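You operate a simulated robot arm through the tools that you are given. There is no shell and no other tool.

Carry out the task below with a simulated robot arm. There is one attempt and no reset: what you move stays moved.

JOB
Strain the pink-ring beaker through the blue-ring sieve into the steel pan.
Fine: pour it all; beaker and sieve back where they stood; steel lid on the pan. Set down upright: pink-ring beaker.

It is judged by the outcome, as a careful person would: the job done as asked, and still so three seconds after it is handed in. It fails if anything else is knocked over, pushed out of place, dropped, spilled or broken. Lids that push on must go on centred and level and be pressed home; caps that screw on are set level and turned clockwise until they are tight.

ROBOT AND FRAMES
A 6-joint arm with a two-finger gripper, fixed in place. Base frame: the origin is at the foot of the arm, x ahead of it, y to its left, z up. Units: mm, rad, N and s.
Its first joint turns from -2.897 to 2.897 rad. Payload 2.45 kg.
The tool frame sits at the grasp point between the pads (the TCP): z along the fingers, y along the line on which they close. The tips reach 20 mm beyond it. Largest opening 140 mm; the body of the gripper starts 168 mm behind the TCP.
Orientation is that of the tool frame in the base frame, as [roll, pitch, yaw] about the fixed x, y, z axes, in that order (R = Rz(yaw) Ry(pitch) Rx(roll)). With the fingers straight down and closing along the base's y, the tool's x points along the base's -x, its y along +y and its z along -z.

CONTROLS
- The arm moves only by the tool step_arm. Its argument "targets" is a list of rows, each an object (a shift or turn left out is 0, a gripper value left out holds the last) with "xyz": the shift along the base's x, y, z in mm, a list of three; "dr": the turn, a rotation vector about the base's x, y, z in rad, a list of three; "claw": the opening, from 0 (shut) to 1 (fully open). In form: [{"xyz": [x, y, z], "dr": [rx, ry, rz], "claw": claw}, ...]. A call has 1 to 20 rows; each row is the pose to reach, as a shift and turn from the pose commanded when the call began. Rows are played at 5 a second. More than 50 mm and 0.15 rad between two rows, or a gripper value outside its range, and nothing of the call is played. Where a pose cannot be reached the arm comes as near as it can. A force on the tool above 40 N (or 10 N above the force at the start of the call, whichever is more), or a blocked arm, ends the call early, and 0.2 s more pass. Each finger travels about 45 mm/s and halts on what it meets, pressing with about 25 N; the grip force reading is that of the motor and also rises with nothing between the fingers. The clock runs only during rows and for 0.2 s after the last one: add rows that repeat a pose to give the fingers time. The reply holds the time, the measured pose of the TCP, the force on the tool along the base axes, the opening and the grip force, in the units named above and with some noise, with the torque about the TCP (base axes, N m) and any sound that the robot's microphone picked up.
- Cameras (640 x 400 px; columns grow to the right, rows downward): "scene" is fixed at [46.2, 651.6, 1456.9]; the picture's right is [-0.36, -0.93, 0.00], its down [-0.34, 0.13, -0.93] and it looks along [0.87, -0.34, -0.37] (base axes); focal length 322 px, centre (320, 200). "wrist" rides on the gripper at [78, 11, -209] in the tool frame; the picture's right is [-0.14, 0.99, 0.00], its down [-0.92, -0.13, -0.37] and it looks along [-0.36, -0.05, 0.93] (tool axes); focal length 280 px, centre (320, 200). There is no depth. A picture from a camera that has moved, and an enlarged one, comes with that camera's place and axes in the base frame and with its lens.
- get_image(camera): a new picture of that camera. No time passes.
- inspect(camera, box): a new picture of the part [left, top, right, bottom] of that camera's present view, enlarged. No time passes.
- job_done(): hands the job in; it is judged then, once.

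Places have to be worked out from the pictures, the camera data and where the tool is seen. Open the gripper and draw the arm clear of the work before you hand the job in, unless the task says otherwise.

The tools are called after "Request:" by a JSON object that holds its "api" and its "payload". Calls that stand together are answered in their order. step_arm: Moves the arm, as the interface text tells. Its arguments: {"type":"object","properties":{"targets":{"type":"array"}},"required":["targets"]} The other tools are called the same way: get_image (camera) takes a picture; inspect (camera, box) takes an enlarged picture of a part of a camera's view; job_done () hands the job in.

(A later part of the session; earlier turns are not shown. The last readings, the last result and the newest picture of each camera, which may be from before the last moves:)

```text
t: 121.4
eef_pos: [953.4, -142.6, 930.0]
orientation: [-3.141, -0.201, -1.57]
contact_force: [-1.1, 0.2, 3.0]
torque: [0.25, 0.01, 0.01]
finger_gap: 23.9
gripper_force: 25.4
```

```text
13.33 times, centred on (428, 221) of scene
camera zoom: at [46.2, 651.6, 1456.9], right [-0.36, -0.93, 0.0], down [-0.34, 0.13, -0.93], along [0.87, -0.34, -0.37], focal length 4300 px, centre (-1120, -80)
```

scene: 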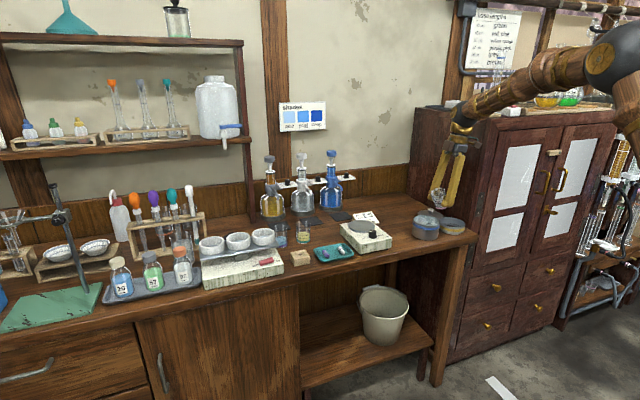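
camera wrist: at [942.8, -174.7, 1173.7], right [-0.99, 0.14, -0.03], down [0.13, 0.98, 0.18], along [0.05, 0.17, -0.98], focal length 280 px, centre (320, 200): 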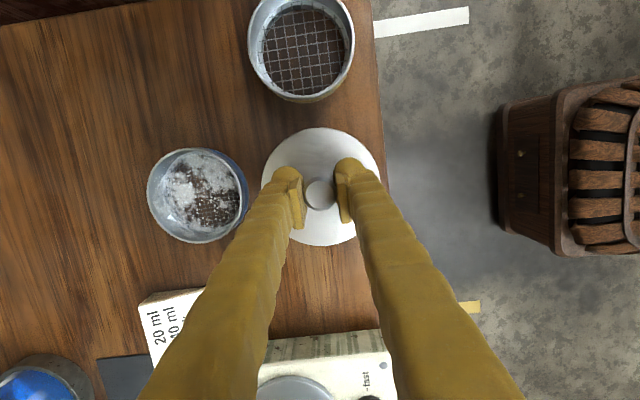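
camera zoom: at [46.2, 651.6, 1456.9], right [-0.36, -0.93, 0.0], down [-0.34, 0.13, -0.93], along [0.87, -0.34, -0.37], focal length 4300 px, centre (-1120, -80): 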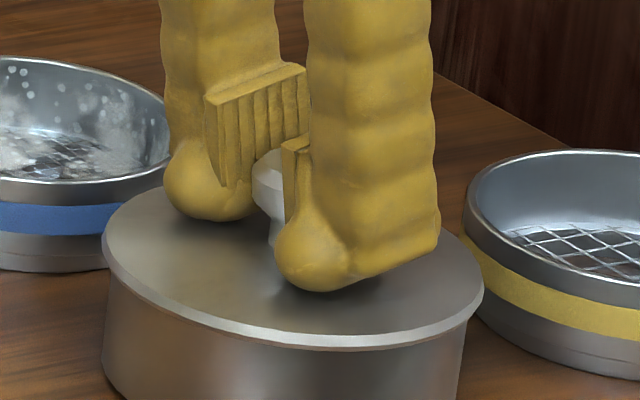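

Contact has started at 3 N. I press on gently to seat the lid.

Request:
{"api": "step_arm", "payload": {"targets": [{"xyz": [0, 0, -0.6]}, {"xyz": [0, 0, -1.2]}, {"xyz": [0, 0, -1.6]}, {"xyz": [0, 0, -1.6]}, {"xyz": [0, 0, -1.6]}]}}

Request:
{"api": "inspect", "payload": {"camera": "scene", "box": [404, 206, 452, 236]}}

Request:
{"api": "inspect", "payload": {"camera": "wrist", "box": [240, 110, 400, 260]}}

```text
t: 122.6
eef_pos: [954.1, -142.9, 928.2]
orientation: [-3.14, -0.201, -1.571]
contact_force: [5.7, 3.4, 32.7]
torque: [0.35, -0.07, 0.02]
finger_gap: 23.8
gripper_force: 25.1
```

```text
13.33 times, centred on (428, 221) of scene
camera zoom: at [46.2, 651.6, 1456.9], right [-0.36, -0.93, 0.0], down [-0.34, 0.13, -0.93], along [0.87, -0.34, -0.37], focal length 4300 px, centre (-1120, -80)
```

zoom: 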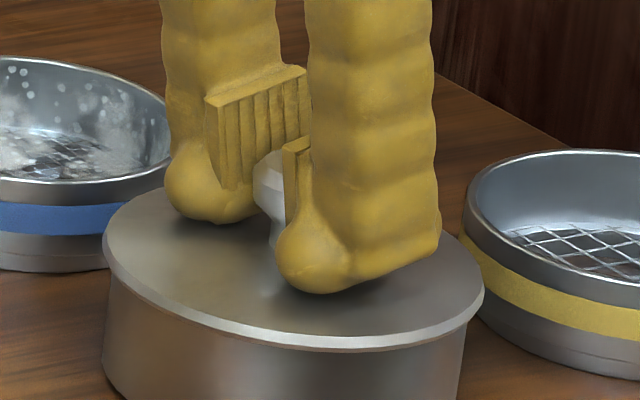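

```text
2.67 times, centred on (320, 185) of wrist
camera zoom: at [942.3, -176.9, 1150.2], right [-0.99, 0.14, -0.03], down [0.13, 0.98, 0.18], along [0.05, 0.17, -0.98], focal length 748 px, centre (320, 240)
```

zoom: 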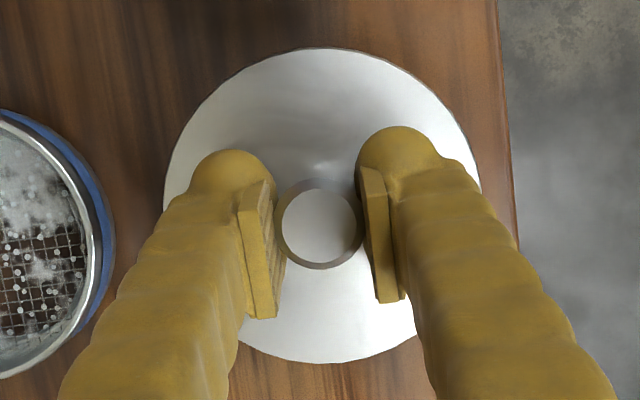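

The lid is pressed home with 33 N. I ease off, open the fingers and rise to check the fit from above.

Request:
{"api": "step_arm", "payload": {"targets": [{"xyz": [0, 0, 0.8]}, {"xyz": [0, 0, 1.4]}, {"xyz": [0, 0, 1.4], "claw": 0.2}, {"xyz": [0, 0, 1.4], "claw": 0.3}, {"xyz": [0, 0, 1.4], "claw": 0.4}, {"xyz": [0, 0, 1.4], "claw": 0.45}, {"xyz": [0, 0, 1.4], "claw": 0.45}, {"xyz": [0, 0, 15], "claw": 0.45}, {"xyz": [0, 0, 40], "claw": 0.45}, {"xyz": [0, 0, 60], "claw": 0.45}, {"xyz": [0, 0, 60], "claw": 0.45}]}}

Request:
{"api": "inspect", "payload": {"camera": "scene", "box": [404, 206, 452, 236]}}

Request:
{"api": "get_image", "payload": {"camera": "wrist"}}

Request:
{"api": "inspect", "payload": {"camera": "wrist", "box": [240, 110, 400, 260]}}

```text
t: 125.0
eef_pos: [953.6, -141.5, 988.0]
orientation: [-3.141, -0.201, -1.571]
contact_force: [0.5, 0.0, -0.2]
torque: [0.01, -0.01, 0.01]
finger_gap: 63.2
gripper_force: 0.0
```

```text
13.33 times, centred on (428, 221) of scene
camera zoom: at [46.2, 651.6, 1456.9], right [-0.36, -0.93, 0.0], down [-0.34, 0.13, -0.93], along [0.87, -0.34, -0.37], focal length 4300 px, centre (-1120, -80)
```

zoom: 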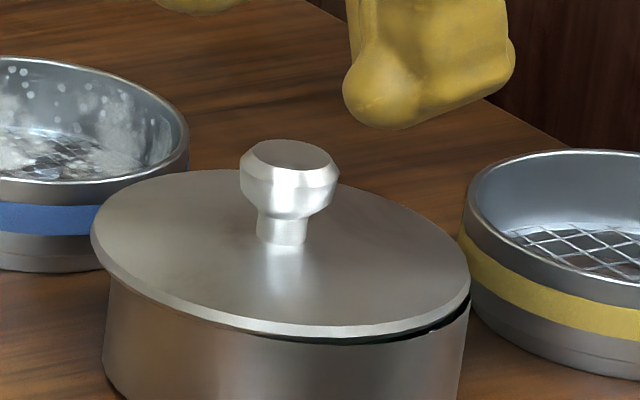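

```text
taken
camera wrist: at [942.7, -176.0, 1208.2], right [-0.99, 0.14, -0.03], down [0.13, 0.98, 0.18], along [0.05, 0.17, -0.98], focal length 280 px, centre (320, 200)
```

wrist: 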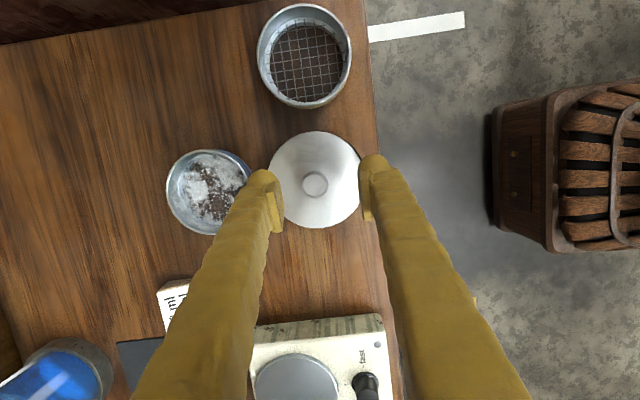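

```text
2.67 times, centred on (320, 185) of wrist
camera zoom: at [942.7, -176.0, 1208.2], right [-0.99, 0.14, -0.03], down [0.13, 0.98, 0.18], along [0.05, 0.17, -0.98], focal length 748 px, centre (320, 240)
```

zoom: 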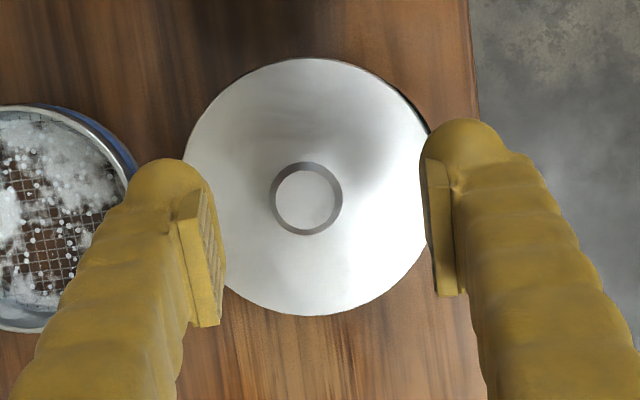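

On release the lid slid about 6 mm toward +x, probably dragged by a toe touching the disc, so it is off centre. I look closely at how it sits now.

Request:
{"api": "inspect", "payload": {"camera": "scene", "box": [410, 218, 446, 240]}}

Request:
{"api": "inspect", "payload": {"camera": "scene", "box": [406, 210, 446, 235]}}

Request:
{"api": "inspect", "payload": {"camera": "wrist", "box": [264, 125, 364, 235]}}

```text
16.00 times, centred on (428, 229) of scene
camera zoom: at [46.2, 651.6, 1456.9], right [-0.36, -0.93, 0.0], down [-0.34, 0.13, -0.93], along [0.87, -0.34, -0.37], focal length 5159 px, centre (-1408, -264)
```

zoom: 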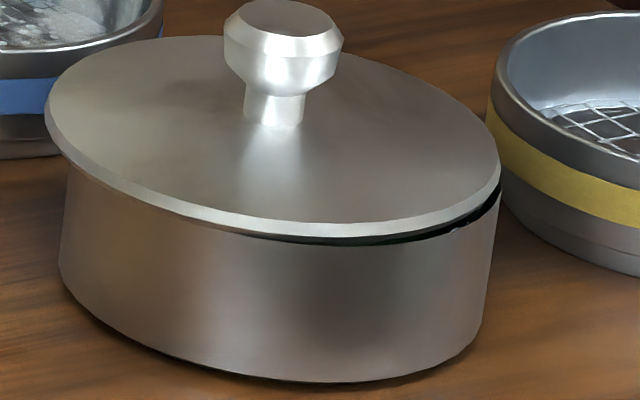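

```text
16.00 times, centred on (426, 222) of scene
camera zoom: at [46.2, 651.6, 1456.9], right [-0.36, -0.93, 0.0], down [-0.34, 0.13, -0.93], along [0.87, -0.34, -0.37], focal length 5159 px, centre (-1376, -160)
```

zoom: 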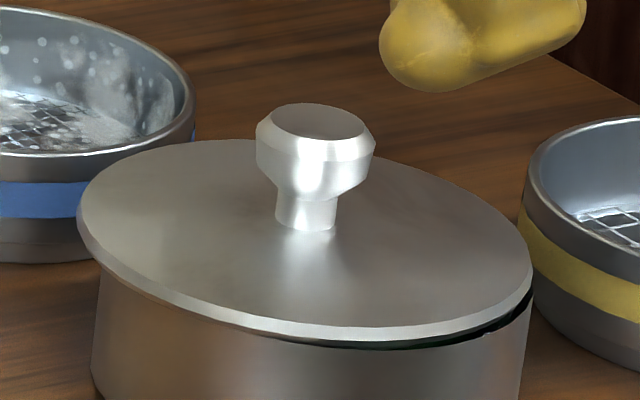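

```text
3.64 times, centred on (314, 180) of wrist
camera zoom: at [942.7, -176.0, 1208.2], right [-0.99, 0.14, -0.03], down [0.13, 0.98, 0.18], along [0.05, 0.17, -0.98], focal length 1020 px, centre (342, 273)
```

zoom: 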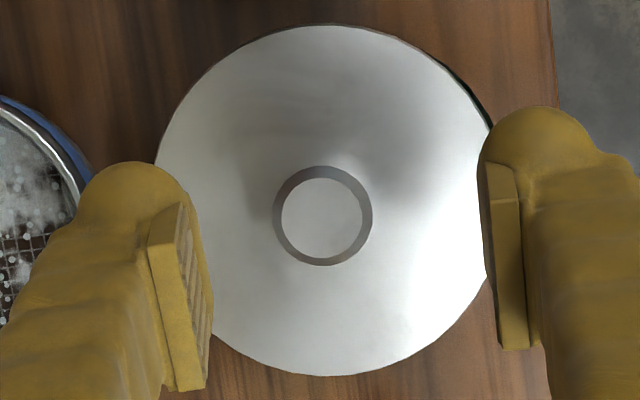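

The lid rests off centre with a gap on the right, so it has to be re-seated. I straighten the tool so the toes reach less low, and centre over the knob.

Request:
{"api": "step_arm", "payload": {"targets": [{"xyz": [2, 0, 5], "dr": [0.1, 0, 0]}, {"xyz": [5, 0, 5], "dr": [0.2, 0, 0]}, {"xyz": [6.8, 0, 0], "dr": [0.2, 0, 0]}, {"xyz": [6.8, 0, -15], "dr": [0.2, 0, 0]}, {"xyz": [6.8, 0, -25], "dr": [0.2, 0, 0]}, {"xyz": [6.8, 0, -25], "dr": [0.2, 0, 0]}, {"xyz": [6.8, 0, -25], "dr": [0.2, 0, 0]}]}}

Request:
{"api": "inspect", "payload": {"camera": "wrist", "box": [240, 110, 400, 260]}}

Request:
{"api": "inspect", "payload": {"camera": "scene", "box": [400, 200, 456, 235]}}

```text
t: 126.6
eef_pos: [959.0, -142.7, 963.5]
orientation: [-3.141, 0.0, -1.573]
contact_force: [-0.1, 0.3, 0.6]
torque: [-0.02, -0.01, 0.0]
finger_gap: 63.1
gripper_force: 0.1
```

```text
2.67 times, centred on (320, 185) of wrist
camera zoom: at [948.5, -219.9, 1172.3], right [-0.99, 0.14, 0.0], down [0.13, 0.92, 0.37], along [0.05, 0.36, -0.93], focal length 748 px, centre (320, 240)
```

zoom: 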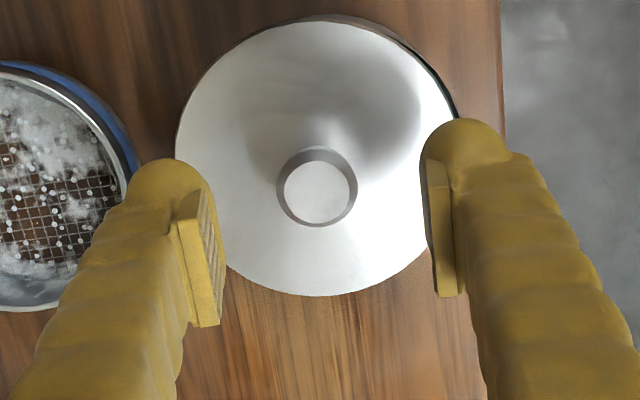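

```text
11.43 times, centred on (428, 218) of scene
camera zoom: at [46.2, 651.6, 1456.9], right [-0.36, -0.93, 0.0], down [-0.34, 0.13, -0.93], along [0.87, -0.34, -0.37], focal length 3685 px, centre (-914, 0)
```

zoom: 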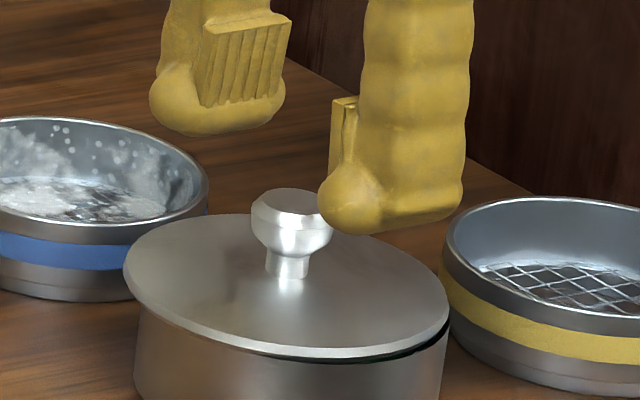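

The knob is within about 1 mm of the TCP. I lower to about z 929, where the toes clear the disc, and grip the knob again.

Request:
{"api": "step_arm", "payload": {"targets": [{"xyz": [0.5, -1, -12]}, {"xyz": [0.5, -1, -24]}, {"xyz": [0.5, -1, -33]}, {"xyz": [0.5, -1, -33]}, {"xyz": [0.5, -1, -33], "claw": 0.35}, {"xyz": [0.5, -1, -33], "claw": 0.25}, {"xyz": [0.5, -1, -33], "claw": 0.15}, {"xyz": [0.5, -1, -33], "claw": 0.08}, {"xyz": [0.5, -1, -33], "claw": 0.08}, {"xyz": [0.5, -1, -33], "claw": 0.08}, {"xyz": [0.5, -1, -33], "claw": 0.08}]}}

Request:
{"api": "inspect", "payload": {"camera": "scene", "box": [404, 206, 452, 236]}}

Request:
{"api": "inspect", "payload": {"camera": "wrist", "box": [240, 110, 400, 260]}}

```text
t: 129.0
eef_pos: [960.3, -145.0, 928.9]
orientation: [3.141, 0.0, -1.573]
contact_force: [0.6, -0.7, -0.7]
torque: [-0.01, 0.03, 0.01]
finger_gap: 23.2
gripper_force: 24.8
```

```text
13.33 times, centred on (428, 221) of scene
camera zoom: at [46.2, 651.6, 1456.9], right [-0.36, -0.93, 0.0], down [-0.34, 0.13, -0.93], along [0.87, -0.34, -0.37], focal length 4300 px, centre (-1120, -80)
```

zoom: 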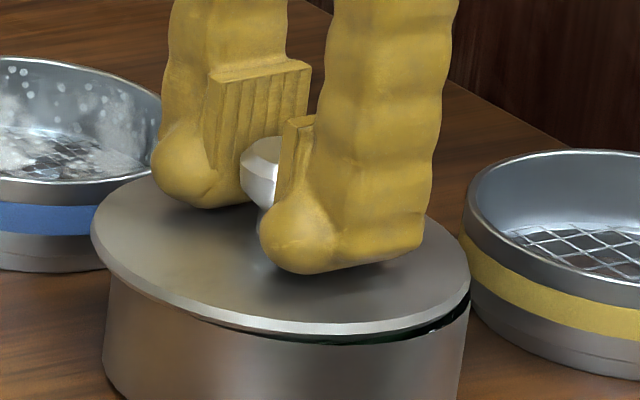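

```text
2.67 times, centred on (320, 185) of wrist
camera zoom: at [949.3, -221.4, 1139.4], right [-0.99, 0.14, 0.0], down [0.13, 0.92, 0.37], along [0.05, 0.36, -0.93], focal length 748 px, centre (320, 240)
```

zoom: 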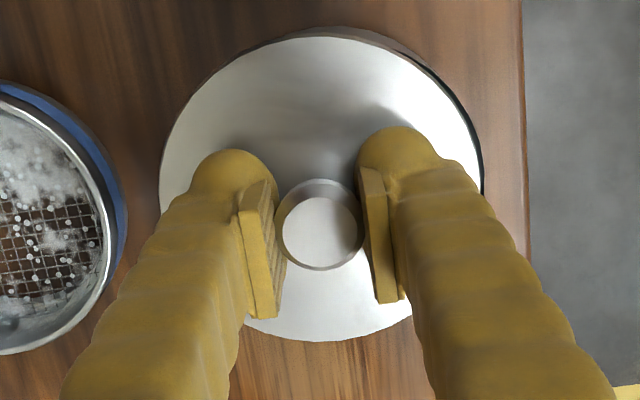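

The knob is gripped with no side load. I lift 15 mm and check that the lid hangs level.

Request:
{"api": "step_arm", "payload": {"targets": [{"xyz": [0, 0, 3]}, {"xyz": [0, 0, 7]}, {"xyz": [0, 0, 12]}, {"xyz": [0, 0, 16]}, {"xyz": [0, 0, 16]}, {"xyz": [0, 0, 16]}]}}

Request:
{"api": "inspect", "payload": {"camera": "scene", "box": [404, 203, 452, 233]}}

Request:
{"api": "inspect", "payload": {"camera": "wrist", "box": [240, 110, 400, 260]}}

```text
t: 130.4
eef_pos: [961.1, -144.1, 946.4]
orientation: [3.141, 0.0, -1.57]
contact_force: [0.0, 0.1, -0.6]
torque: [-0.01, -0.02, 0.01]
finger_gap: 22.9
gripper_force: 24.8
```

```text
13.33 times, centred on (428, 218) of scene
camera zoom: at [46.2, 651.6, 1456.9], right [-0.36, -0.93, 0.0], down [-0.34, 0.13, -0.93], along [0.87, -0.34, -0.37], focal length 4300 px, centre (-1120, -40)
```

zoom: 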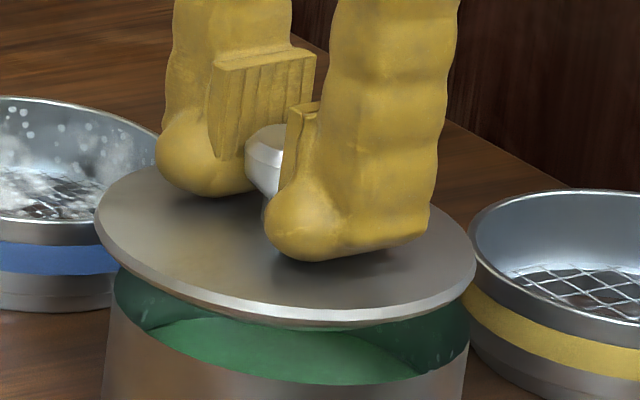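

```text
2.67 times, centred on (320, 185) of wrist
camera zoom: at [950.0, -221.1, 1155.7], right [-0.99, 0.14, 0.0], down [0.13, 0.92, 0.37], along [0.05, 0.36, -0.93], focal length 748 px, centre (320, 240)
```

zoom: 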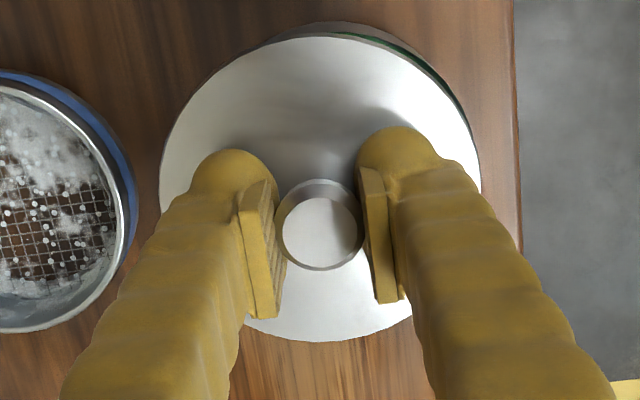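

The lid hangs level. The wrist view shows the pan's rim peeking out on the -y and -x side, so I zoom in there to measure the offset.

Request:
{"api": "inspect", "payload": {"camera": "wrist", "box": [300, 105, 390, 165]}}

Request:
{"api": "inspect", "payload": {"camera": "wrist", "box": [250, 105, 340, 165]}}

```text
6.67 times, centred on (345, 135) of wrist
camera zoom: at [950.0, -221.1, 1155.7], right [-0.99, 0.14, 0.0], down [0.13, 0.92, 0.37], along [0.05, 0.36, -0.93], focal length 1869 px, centre (153, 633)
```

zoom: 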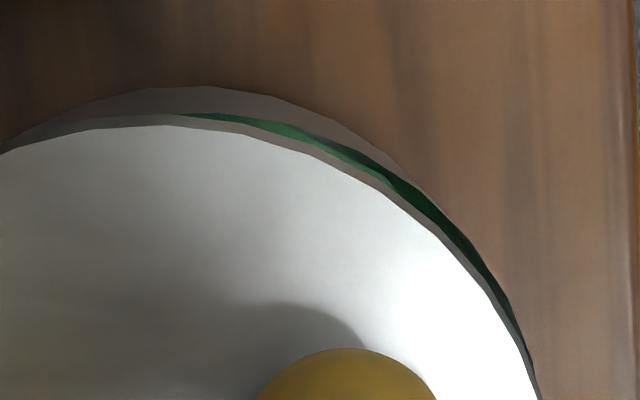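

```text
6.67 times, centred on (295, 135) of wrist
camera zoom: at [950.0, -221.1, 1155.7], right [-0.99, 0.14, 0.0], down [0.13, 0.92, 0.37], along [0.05, 0.36, -0.93], focal length 1869 px, centre (487, 633)
```

zoom: 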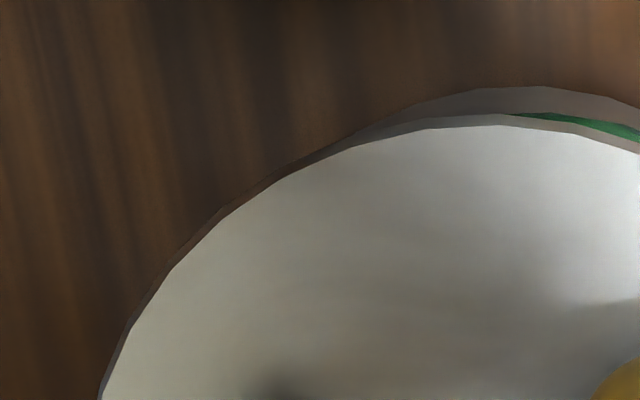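

Fitting circles, the pan centre lies at TCP + (-6, +2.4), while the lid is centred on the TCP. So the earlier position was right and the toes dragged the lid on release. I move back by (-6.8, +0.9) and check.

Request:
{"api": "step_arm", "payload": {"targets": [{"xyz": [-2, 0.3, 0]}, {"xyz": [-4, 0.6, 0]}, {"xyz": [-6.8, 0.9, 0]}, {"xyz": [-6.8, 0.9, 0]}, {"xyz": [-6.8, 0.9, 0]}]}}

Request:
{"api": "inspect", "payload": {"camera": "scene", "box": [404, 206, 452, 236]}}

Request:
{"api": "inspect", "payload": {"camera": "wrist", "box": [300, 105, 390, 165]}}

Request:
{"api": "inspect", "payload": {"camera": "wrist", "box": [250, 105, 340, 165]}}

```text
t: 131.6
eef_pos: [954.1, -141.2, 945.5]
orientation: [-3.141, -0.001, -1.571]
contact_force: [0.1, 0.0, -1.0]
torque: [-0.04, -0.01, 0.02]
finger_gap: 23.2
gripper_force: 25.0
```

```text
13.33 times, centred on (428, 221) of scene
camera zoom: at [46.2, 651.6, 1456.9], right [-0.36, -0.93, 0.0], down [-0.34, 0.13, -0.93], along [0.87, -0.34, -0.37], focal length 4300 px, centre (-1120, -80)
```

zoom: 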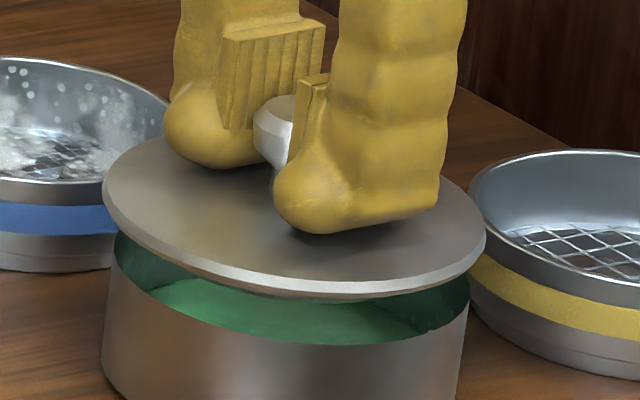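

```text
6.67 times, centred on (345, 135) of wrist
camera zoom: at [943.4, -219.2, 1155.1], right [-0.99, 0.14, 0.0], down [0.13, 0.92, 0.37], along [0.05, 0.36, -0.93], focal length 1869 px, centre (153, 633)
```

zoom: 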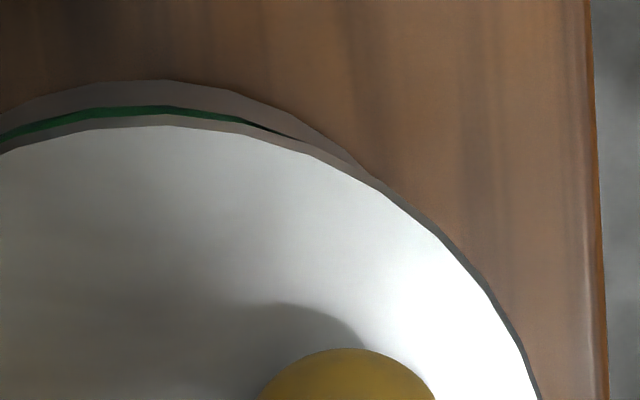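

```text
6.67 times, centred on (295, 135) of wrist
camera zoom: at [943.4, -219.2, 1155.1], right [-0.99, 0.14, 0.0], down [0.13, 0.92, 0.37], along [0.05, 0.36, -0.93], focal length 1869 px, centre (487, 633)
```

zoom: 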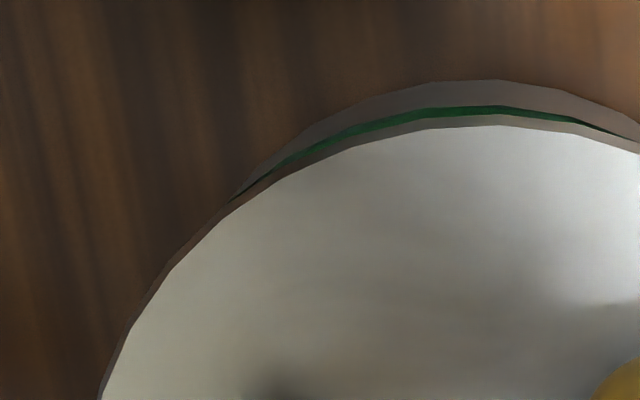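

The pan rim now shows symmetrically behind the lid. The scene view suggests a further 1.5-2 mm toward -y, so I nudge (-0.5, -1.5) and lower toward contact.

Request:
{"api": "step_arm", "payload": {"targets": [{"xyz": [-0.5, -1.5, 0]}, {"xyz": [-0.5, -1.5, -3]}, {"xyz": [-0.5, -1.5, -6]}, {"xyz": [-0.5, -1.5, -9]}, {"xyz": [-0.5, -1.5, -9]}, {"xyz": [-0.5, -1.5, -9]}]}}

Request:
{"api": "inspect", "payload": {"camera": "scene", "box": [404, 206, 452, 236]}}

Request:
{"api": "inspect", "payload": {"camera": "wrist", "box": [275, 100, 365, 160]}}

```text
t: 133.0
eef_pos: [953.8, -144.3, 936.5]
orientation: [3.141, 0.001, -1.571]
contact_force: [0.5, 0.6, 0.1]
torque: [0.0, 0.01, -0.03]
finger_gap: 22.7
gripper_force: 25.1
```

```text
13.33 times, centred on (428, 221) of scene
camera zoom: at [46.2, 651.6, 1456.9], right [-0.36, -0.93, 0.0], down [-0.34, 0.13, -0.93], along [0.87, -0.34, -0.37], focal length 4300 px, centre (-1120, -80)
```

zoom: 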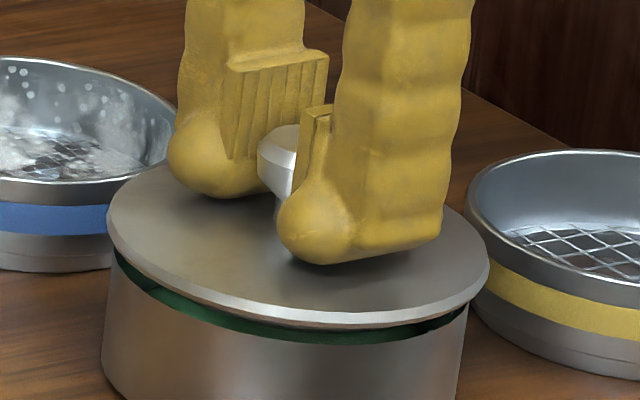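

```text
6.67 times, centred on (320, 130) of wrist
camera zoom: at [942.3, -221.0, 1145.7], right [-0.99, 0.14, 0.0], down [0.13, 0.92, 0.37], along [0.05, 0.36, -0.93], focal length 1869 px, centre (320, 667)
```

zoom: 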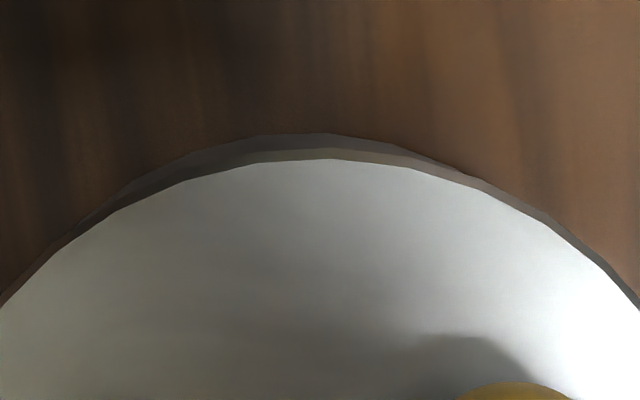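

The lid now looks concentric in both views. I keep lowering in small steps toward contact.

Request:
{"api": "step_arm", "payload": {"targets": [{"xyz": [0.4, 0.3, -1]}, {"xyz": [0.4, 0.3, -2]}, {"xyz": [0.4, 0.3, -3]}, {"xyz": [0.4, 0.3, -4]}, {"xyz": [0.4, 0.3, -4]}]}}

Request:
{"api": "inspect", "payload": {"camera": "scene", "box": [404, 206, 452, 236]}}

```text
t: 134.2
eef_pos: [953.8, -142.9, 932.2]
orientation: [3.14, 0.0, -1.571]
contact_force: [-0.1, 0.7, -0.7]
torque: [0.0, -0.01, -0.01]
finger_gap: 23.0
gripper_force: 25.2
```

```text
13.33 times, centred on (428, 221) of scene
camera zoom: at [46.2, 651.6, 1456.9], right [-0.36, -0.93, 0.0], down [-0.34, 0.13, -0.93], along [0.87, -0.34, -0.37], focal length 4300 px, centre (-1120, -80)
```

zoom: 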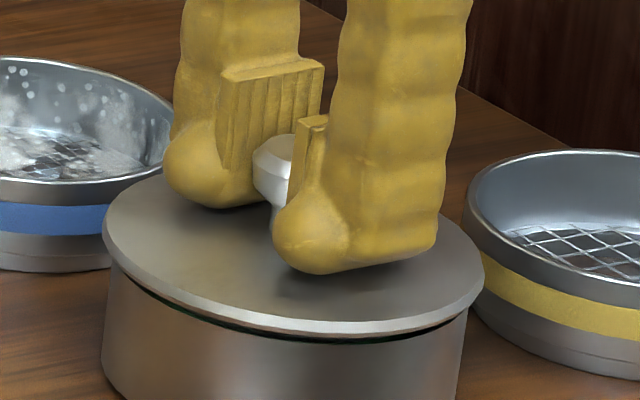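

No force yet, with about a 2 mm gap. I continue in half-millimetre steps.

Request:
{"api": "step_arm", "payload": {"targets": [{"xyz": [0, 0, -0.5]}, {"xyz": [0, 0, -1]}, {"xyz": [0, 0, -1.5]}, {"xyz": [0, 0, -2]}, {"xyz": [0, 0, -2]}]}}

Request:
{"api": "inspect", "payload": {"camera": "scene", "box": [404, 206, 452, 236]}}

```text
t: 135.4
eef_pos: [953.5, -142.7, 932.3]
orientation: [-3.141, -0.001, -1.571]
contact_force: [0.3, 0.8, -0.9]
torque: [0.04, 0.02, -0.03]
finger_gap: 22.8
gripper_force: 25.3
```

```text
13.33 times, centred on (428, 221) of scene
camera zoom: at [46.2, 651.6, 1456.9], right [-0.36, -0.93, 0.0], down [-0.34, 0.13, -0.93], along [0.87, -0.34, -0.37], focal length 4300 px, centre (-1120, -80)
```

zoom: 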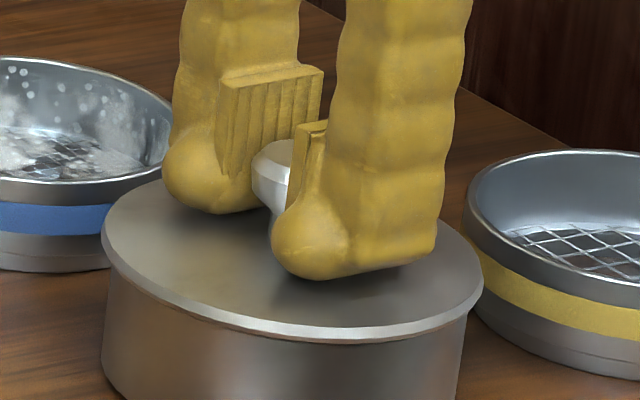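

Still no reaction, and the gap has closed visually. I lower 2 mm more.

Request:
{"api": "step_arm", "payload": {"targets": [{"xyz": [0, 0, -0.5]}, {"xyz": [0, 0, -1]}, {"xyz": [0, 0, -1.5]}, {"xyz": [0, 0, -1.5]}]}}

Request:
{"api": "inspect", "payload": {"camera": "scene", "box": [404, 206, 452, 236]}}

```text
t: 136.4
eef_pos: [953.5, -143.6, 929.6]
orientation: [3.141, 0.001, -1.57]
contact_force: [0.4, 1.0, -0.4]
torque: [0.01, 0.0, 0.01]
finger_gap: 23.3
gripper_force: 24.6
```

```text
13.33 times, centred on (428, 221) of scene
camera zoom: at [46.2, 651.6, 1456.9], right [-0.36, -0.93, 0.0], down [-0.34, 0.13, -0.93], along [0.87, -0.34, -0.37], focal length 4300 px, centre (-1120, -80)
```

zoom: 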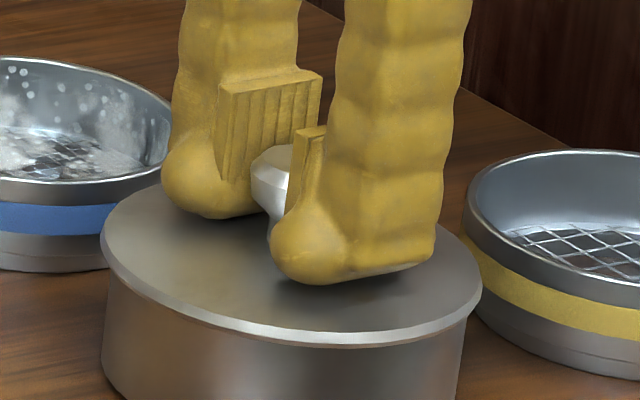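

Request:
{"api": "step_arm", "payload": {"targets": [{"xyz": [0, 0, -0.5]}, {"xyz": [0, 0, -1]}, {"xyz": [0, 0, -1.5]}, {"xyz": [0, 0, -1.5]}]}}

Request:
{"api": "inspect", "payload": {"camera": "scene", "box": [404, 206, 452, 236]}}

```text
t: 137.4
eef_pos: [954.3, -143.5, 927.8]
orientation: [3.14, -0.001, -1.571]
contact_force: [-0.1, 0.6, 3.7]
torque: [0.03, -0.01, -0.01]
finger_gap: 23.1
gripper_force: 25.4
```

```text
13.33 times, centred on (428, 221) of scene
camera zoom: at [46.2, 651.6, 1456.9], right [-0.36, -0.93, 0.0], down [-0.34, 0.13, -0.93], along [0.87, -0.34, -0.37], focal length 4300 px, centre (-1120, -80)
```

zoom: 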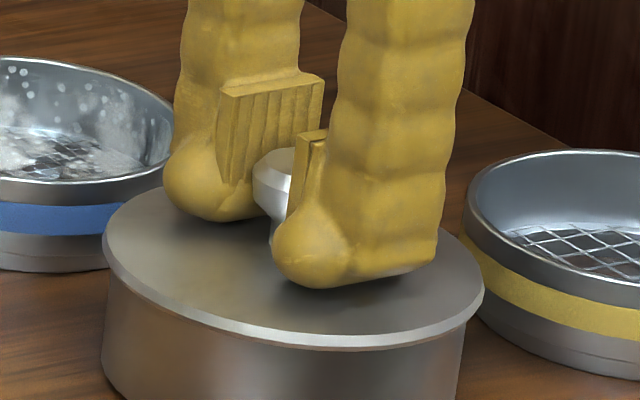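

Even contact (3.7 N) with almost no torque, a better seat than before. I press down to about 30 N.

Request:
{"api": "step_arm", "payload": {"targets": [{"xyz": [0, 0, -0.6]}, {"xyz": [0, 0, -1.2]}, {"xyz": [0, 0, -1.6]}, {"xyz": [0, 0, -1.6]}, {"xyz": [0, 0, -1.6]}]}}

Request:
{"api": "inspect", "payload": {"camera": "scene", "box": [404, 206, 452, 236]}}

```text
t: 138.6
eef_pos: [954.0, -144.1, 927.3]
orientation: [-3.141, 0.0, -1.573]
contact_force: [7.9, -5.3, 33.6]
torque: [-0.1, -0.06, -0.02]
finger_gap: 22.6
gripper_force: 25.1
```

```text
13.33 times, centred on (428, 221) of scene
camera zoom: at [46.2, 651.6, 1456.9], right [-0.36, -0.93, 0.0], down [-0.34, 0.13, -0.93], along [0.87, -0.34, -0.37], focal length 4300 px, centre (-1120, -80)
```

zoom: 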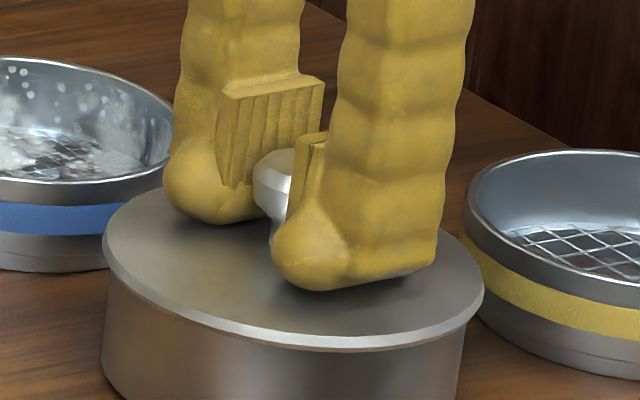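

There is a sideways reaction (+8 N x, -5 N y), so I give way by about 0.5 mm in that direction to let the lid self-centre, then press again.

Request:
{"api": "step_arm", "payload": {"targets": [{"xyz": [0.2, -0.1, 0.5]}, {"xyz": [0.5, -0.3, 0.8]}, {"xyz": [0.5, -0.3, 0.8]}, {"xyz": [0.5, -0.3, 0.4]}, {"xyz": [0.5, -0.3, 0]}, {"xyz": [0.5, -0.3, 0]}]}}

Request:
{"api": "inspect", "payload": {"camera": "wrist", "box": [240, 100, 400, 260]}}

```text
t: 139.8
eef_pos: [953.7, -143.8, 927.0]
orientation: [3.139, -0.001, -1.571]
contact_force: [-0.4, -0.4, 5.7]
torque: [0.07, 0.08, 0.03]
finger_gap: 22.8
gripper_force: 24.7
stopped in row 5: the force on the tool passed its limit at 47 N (the readings are from after the stop); the commanded pose is now the measured one
```

```text
2.50 times, centred on (320, 180) of wrist
camera zoom: at [943.3, -221.1, 1137.0], right [-0.99, 0.14, 0.0], down [0.13, 0.92, 0.37], along [0.05, 0.36, -0.93], focal length 701 px, centre (320, 250)
```

zoom: 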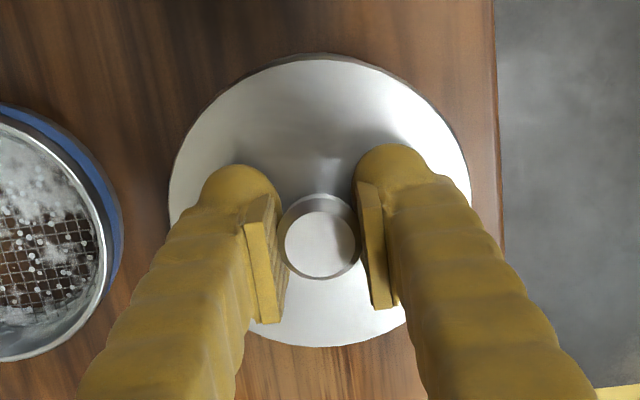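

The lid took a 47 N push, and the load is now light (6 N) with no side force. I open the fingers slowly and check that the lid stays put.

Request:
{"api": "step_arm", "payload": {"targets": [{"xyz": [0, 0, 0.3]}, {"xyz": [0, 0, 0.3], "claw": 0.2}, {"xyz": [0, 0, 0.3], "claw": 0.3}, {"xyz": [0, 0, 0.3], "claw": 0.4}, {"xyz": [0, 0, 0.3], "claw": 0.45}, {"xyz": [0, 0, 0.3], "claw": 0.45}]}}

Request:
{"api": "inspect", "payload": {"camera": "scene", "box": [404, 206, 452, 236]}}

Request:
{"api": "inspect", "payload": {"camera": "wrist", "box": [240, 100, 400, 260]}}

```text
t: 141.2
eef_pos: [955.4, -144.3, 925.8]
orientation: [3.141, 0.0, -1.571]
contact_force: [0.1, 0.1, -0.1]
torque: [0.01, 0.01, 0.02]
finger_gap: 62.6
gripper_force: 0.0
```

```text
13.33 times, centred on (428, 221) of scene
camera zoom: at [46.2, 651.6, 1456.9], right [-0.36, -0.93, 0.0], down [-0.34, 0.13, -0.93], along [0.87, -0.34, -0.37], focal length 4300 px, centre (-1120, -80)
```

zoom: 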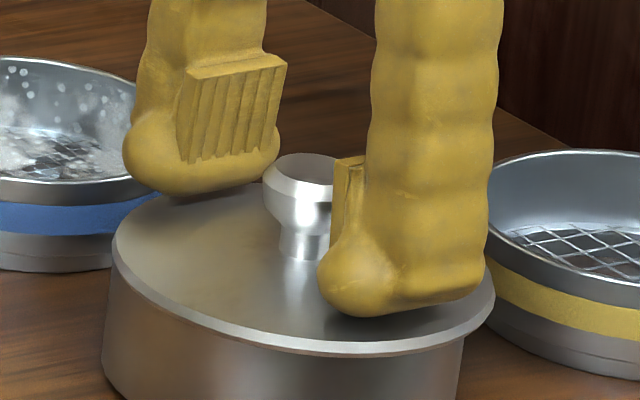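

```text
2.50 times, centred on (320, 180) of wrist
camera zoom: at [943.6, -221.5, 1136.2], right [-0.99, 0.14, 0.0], down [0.13, 0.92, 0.37], along [0.05, 0.36, -0.93], focal length 701 px, centre (320, 250)
```

zoom: 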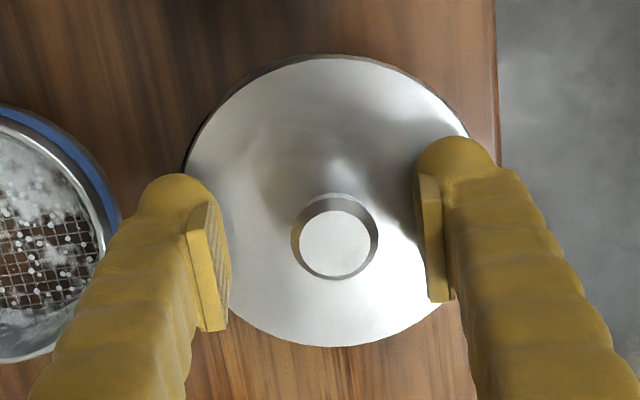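

The lid slid about 4 mm toward -x this time, again from toe drag, because pressing made the fingers slip down the knob. The lid is seated level but loose, so I'll grip higher, re-centre it without pressing, and then press from above. First I raise 2.7 mm and centre over the knob.

Request:
{"api": "step_arm", "payload": {"targets": [{"xyz": [0, 0, 1.5]}, {"xyz": [-2, 0, 2.7]}, {"xyz": [-4, 0.5, 2.7]}, {"xyz": [-4, 0.5, 2.7]}, {"xyz": [-4, 0.5, 2.7]}]}}

Request:
{"api": "inspect", "payload": {"camera": "wrist", "box": [240, 100, 400, 260]}}

Request:
{"api": "inspect", "payload": {"camera": "scene", "box": [404, 206, 452, 236]}}

```text
t: 142.4
eef_pos: [950.0, -143.4, 929.7]
orientation: [3.141, -0.001, -1.57]
contact_force: [0.3, -0.4, -0.9]
torque: [0.0, 0.04, -0.02]
finger_gap: 62.9
gripper_force: 0.0
```

```text
2.50 times, centred on (320, 180) of wrist
camera zoom: at [939.1, -220.8, 1139.5], right [-0.99, 0.14, 0.0], down [0.13, 0.92, 0.37], along [0.05, 0.36, -0.93], focal length 701 px, centre (320, 250)
```

zoom: 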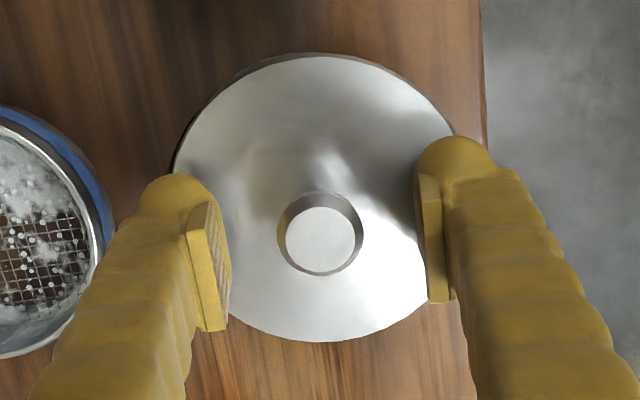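

```text
13.33 times, centred on (428, 221) of scene
camera zoom: at [46.2, 651.6, 1456.9], right [-0.36, -0.93, 0.0], down [-0.34, 0.13, -0.93], along [0.87, -0.34, -0.37], focal length 4300 px, centre (-1120, -80)
```

zoom: 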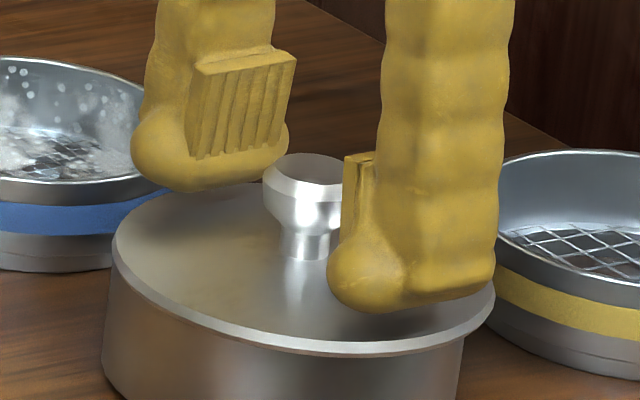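

The knob is centred between the fingers. I close gently and lift a few millimetres.

Request:
{"api": "step_arm", "payload": {"targets": [{"claw": 0.35}, {"claw": 0.25}, {"claw": 0.15}, {"claw": 0.08}, {"claw": 0.08}, {"claw": 0.08}, {"claw": 0.08}, {"xyz": [0, 0, 2]}, {"xyz": [0, 0, 5]}, {"xyz": [0, 0, 9]}, {"xyz": [0, 0, 9]}, {"xyz": [0, 0, 9]}]}}

Request:
{"api": "inspect", "payload": {"camera": "scene", "box": [404, 206, 452, 236]}}

Request:
{"api": "inspect", "payload": {"camera": "wrist", "box": [275, 100, 365, 160]}}

Request:
{"api": "inspect", "payload": {"camera": "wrist", "box": [240, 100, 400, 260]}}

```text
t: 145.0
eef_pos: [950.1, -142.9, 938.7]
orientation: [3.142, 0.0, -1.57]
contact_force: [-0.4, -0.1, -0.6]
torque: [-0.02, 0.01, -0.01]
finger_gap: 22.9
gripper_force: 24.8
```

```text
13.33 times, centred on (428, 221) of scene
camera zoom: at [46.2, 651.6, 1456.9], right [-0.36, -0.93, 0.0], down [-0.34, 0.13, -0.93], along [0.87, -0.34, -0.37], focal length 4300 px, centre (-1120, -80)
```

zoom: 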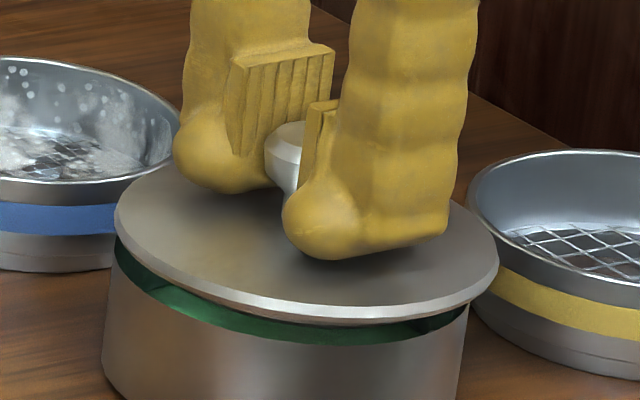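

```text
6.67 times, centred on (320, 130) of wrist
camera zoom: at [939.3, -220.3, 1148.6], right [-0.99, 0.14, 0.0], down [0.13, 0.92, 0.37], along [0.05, 0.36, -0.93], focal length 1869 px, centre (320, 667)
```

zoom: 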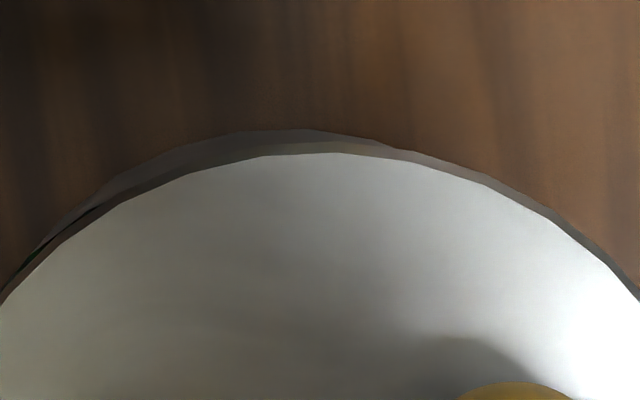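

```text
2.50 times, centred on (320, 180) of wrist
camera zoom: at [939.3, -220.3, 1148.6], right [-0.99, 0.14, 0.0], down [0.13, 0.92, 0.37], along [0.05, 0.36, -0.93], focal length 701 px, centre (320, 250)
```

zoom: 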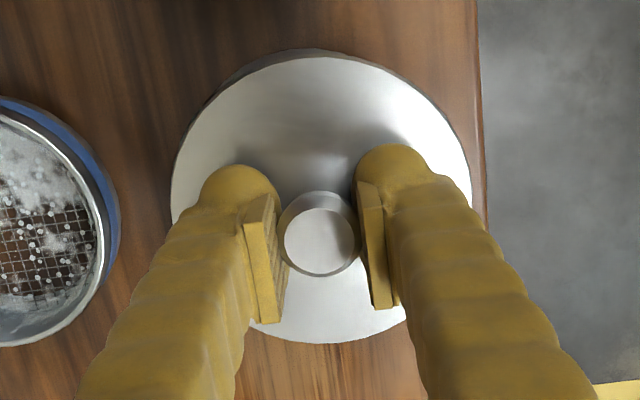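

The lid is lifted level, with the pan's rim showing more on the left (+x). I shift by (+4.2, +1.7) to centre it.

Request:
{"api": "step_arm", "payload": {"targets": [{"xyz": [2, 0.8, 0]}, {"xyz": [4.2, 1.7, 0]}, {"xyz": [4.2, 1.7, 0]}, {"xyz": [4.2, 1.7, 0]}]}}

Request:
{"api": "inspect", "payload": {"camera": "scene", "box": [404, 206, 452, 236]}}

Request:
{"api": "inspect", "payload": {"camera": "wrist", "box": [275, 100, 365, 160]}}

```text
t: 146.0
eef_pos: [953.4, -140.5, 938.3]
orientation: [-3.14, -0.001, -1.571]
contact_force: [-0.3, 0.6, -1.0]
torque: [-0.01, -0.01, 0.02]
finger_gap: 22.9
gripper_force: 25.4
```

```text
13.33 times, centred on (428, 221) of scene
camera zoom: at [46.2, 651.6, 1456.9], right [-0.36, -0.93, 0.0], down [-0.34, 0.13, -0.93], along [0.87, -0.34, -0.37], focal length 4300 px, centre (-1120, -80)
```

zoom: 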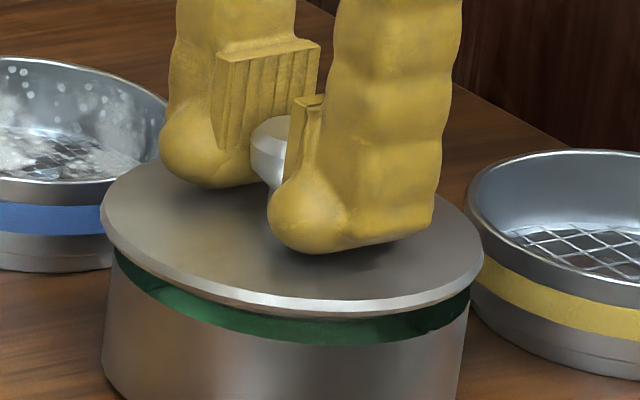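

```text
6.67 times, centred on (320, 130) of wrist
camera zoom: at [943.8, -218.6, 1148.6], right [-0.99, 0.14, 0.0], down [0.13, 0.92, 0.37], along [0.05, 0.36, -0.93], focal length 1869 px, centre (320, 667)
```

zoom: 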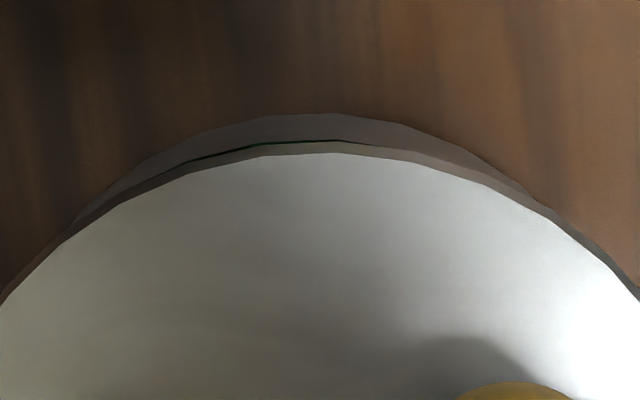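

Good in x; both views suggest another -1.1 mm in y. I nudge and lower exactly the 9 mm I lifted, without pressing.

Request:
{"api": "step_arm", "payload": {"targets": [{"xyz": [0.2, -1.1, -1]}, {"xyz": [0.2, -1.1, -3]}, {"xyz": [0.2, -1.1, -5]}, {"xyz": [0.2, -1.1, -7]}, {"xyz": [0.2, -1.1, -8.5]}, {"xyz": [0.2, -1.1, -8.5]}, {"xyz": [0.2, -1.1, -8.5]}]}}

Request:
{"api": "inspect", "payload": {"camera": "scene", "box": [404, 206, 452, 236]}}

Request:
{"api": "inspect", "payload": {"camera": "wrist", "box": [275, 100, 365, 160]}}

```text
t: 147.6
eef_pos: [954.7, -142.2, 930.1]
orientation: [3.141, -0.001, -1.57]
contact_force: [0.3, -1.0, -0.2]
torque: [-0.01, 0.0, -0.01]
finger_gap: 23.1
gripper_force: 25.5
```

```text
13.33 times, centred on (428, 221) of scene
camera zoom: at [46.2, 651.6, 1456.9], right [-0.36, -0.93, 0.0], down [-0.34, 0.13, -0.93], along [0.87, -0.34, -0.37], focal length 4300 px, centre (-1120, -80)
```

zoom: 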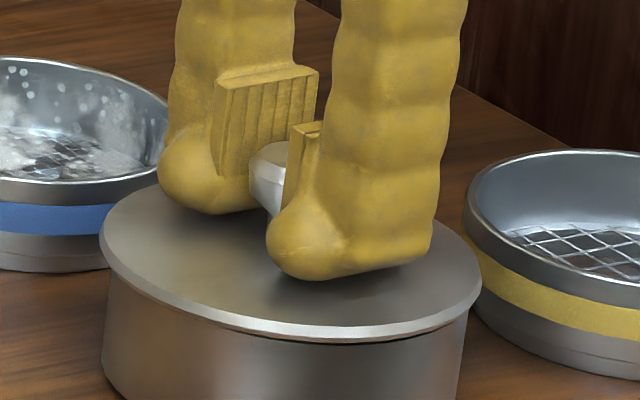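

```text
6.67 times, centred on (320, 130) of wrist
camera zoom: at [943.8, -219.4, 1140.1], right [-0.99, 0.14, 0.0], down [0.13, 0.92, 0.37], along [0.05, 0.36, -0.93], focal length 1869 px, centre (320, 667)
```

zoom: 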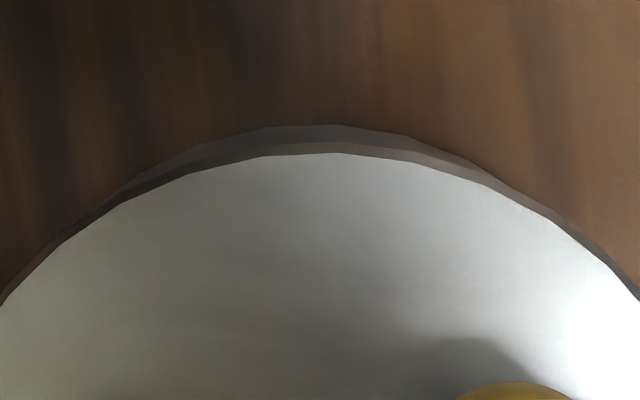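

Nearly seated and concentric. I nudge y by -0.6 and lower until a light touch.

Request:
{"api": "step_arm", "payload": {"targets": [{"xyz": [0, -0.6, -0.4]}, {"xyz": [0, -0.6, -0.8]}, {"xyz": [0, -0.6, -1.2]}, {"xyz": [0, -0.6, -1.2]}]}}

```text
t: 148.6
eef_pos: [953.9, -143.8, 929.9]
orientation: [-3.14, 0.0, -1.572]
contact_force: [0.5, 1.3, 1.6]
torque: [0.0, -0.14, 0.06]
finger_gap: 23.3
gripper_force: 25.0
```

Light contact begins. I lower another 0.5 mm and check.

Request:
{"api": "step_arm", "payload": {"targets": [{"xyz": [0, 0, -0.3]}, {"xyz": [0, 0, -0.5]}, {"xyz": [0, 0, -0.5]}]}}

Request:
{"api": "inspect", "payload": {"camera": "scene", "box": [404, 206, 452, 236]}}

```text
t: 149.4
eef_pos: [955.4, -142.3, 928.6]
orientation: [3.141, 0.001, -1.57]
contact_force: [0.0, -0.6, 0.9]
torque: [0.01, -0.07, 0.01]
finger_gap: 23.1
gripper_force: 25.1
```

```text
13.33 times, centred on (428, 221) of scene
camera zoom: at [46.2, 651.6, 1456.9], right [-0.36, -0.93, 0.0], down [-0.34, 0.13, -0.93], along [0.87, -0.34, -0.37], focal length 4300 px, centre (-1120, -80)
```

zoom: 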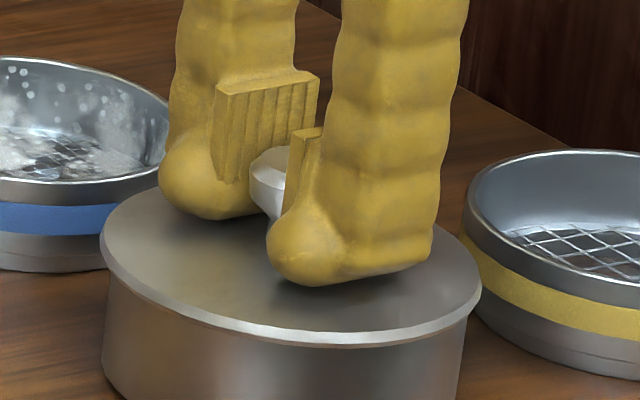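

Only about 1 N remains and the lid is essentially resting on the rim. I open the fingers gradually and watch whether the lid stays.

Request:
{"api": "step_arm", "payload": {"targets": [{"xyz": [0, 0, -0.4], "claw": 0.08}, {"xyz": [0, 0, -0.4], "claw": 0.17}, {"xyz": [0, 0, -0.4], "claw": 0.19}, {"xyz": [0, 0, -0.4], "claw": 0.21}, {"xyz": [0, 0, -0.4], "claw": 0.24}, {"xyz": [0, 0, -0.4], "claw": 0.28}, {"xyz": [0, 0, -0.4], "claw": 0.34}, {"xyz": [0, 0, -0.4], "claw": 0.4}, {"xyz": [0, 0, -0.4], "claw": 0.4}]}}

Request:
{"api": "inspect", "payload": {"camera": "scene", "box": [404, 206, 452, 236]}}

Request:
{"api": "inspect", "payload": {"camera": "wrist", "box": [240, 100, 400, 260]}}

```text
t: 151.4
eef_pos: [954.5, -142.5, 929.1]
orientation: [3.141, 0.001, -1.57]
contact_force: [-0.1, -0.6, -0.1]
torque: [0.0, 0.01, 0.02]
finger_gap: 55.8
gripper_force: 0.1
```

```text
13.33 times, centred on (428, 221) of scene
camera zoom: at [46.2, 651.6, 1456.9], right [-0.36, -0.93, 0.0], down [-0.34, 0.13, -0.93], along [0.87, -0.34, -0.37], focal length 4300 px, centre (-1120, -80)
```

zoom: 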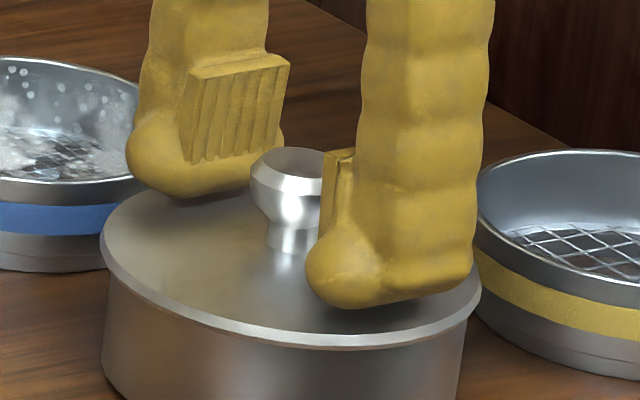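

```text
2.50 times, centred on (320, 180) of wrist
camera zoom: at [943.8, -220.2, 1137.7], right [-0.99, 0.14, 0.0], down [0.13, 0.92, 0.37], along [0.05, 0.36, -0.93], focal length 701 px, centre (320, 250)
```

zoom: 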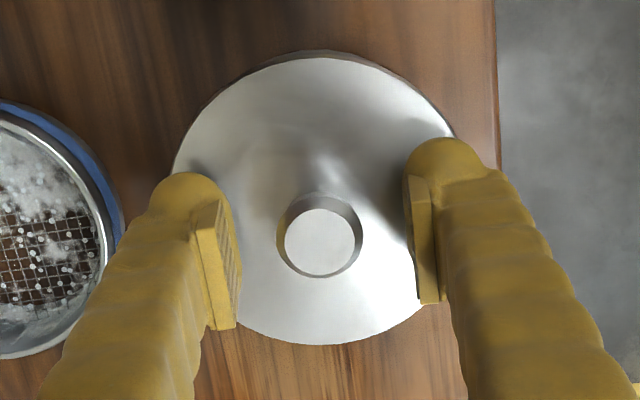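

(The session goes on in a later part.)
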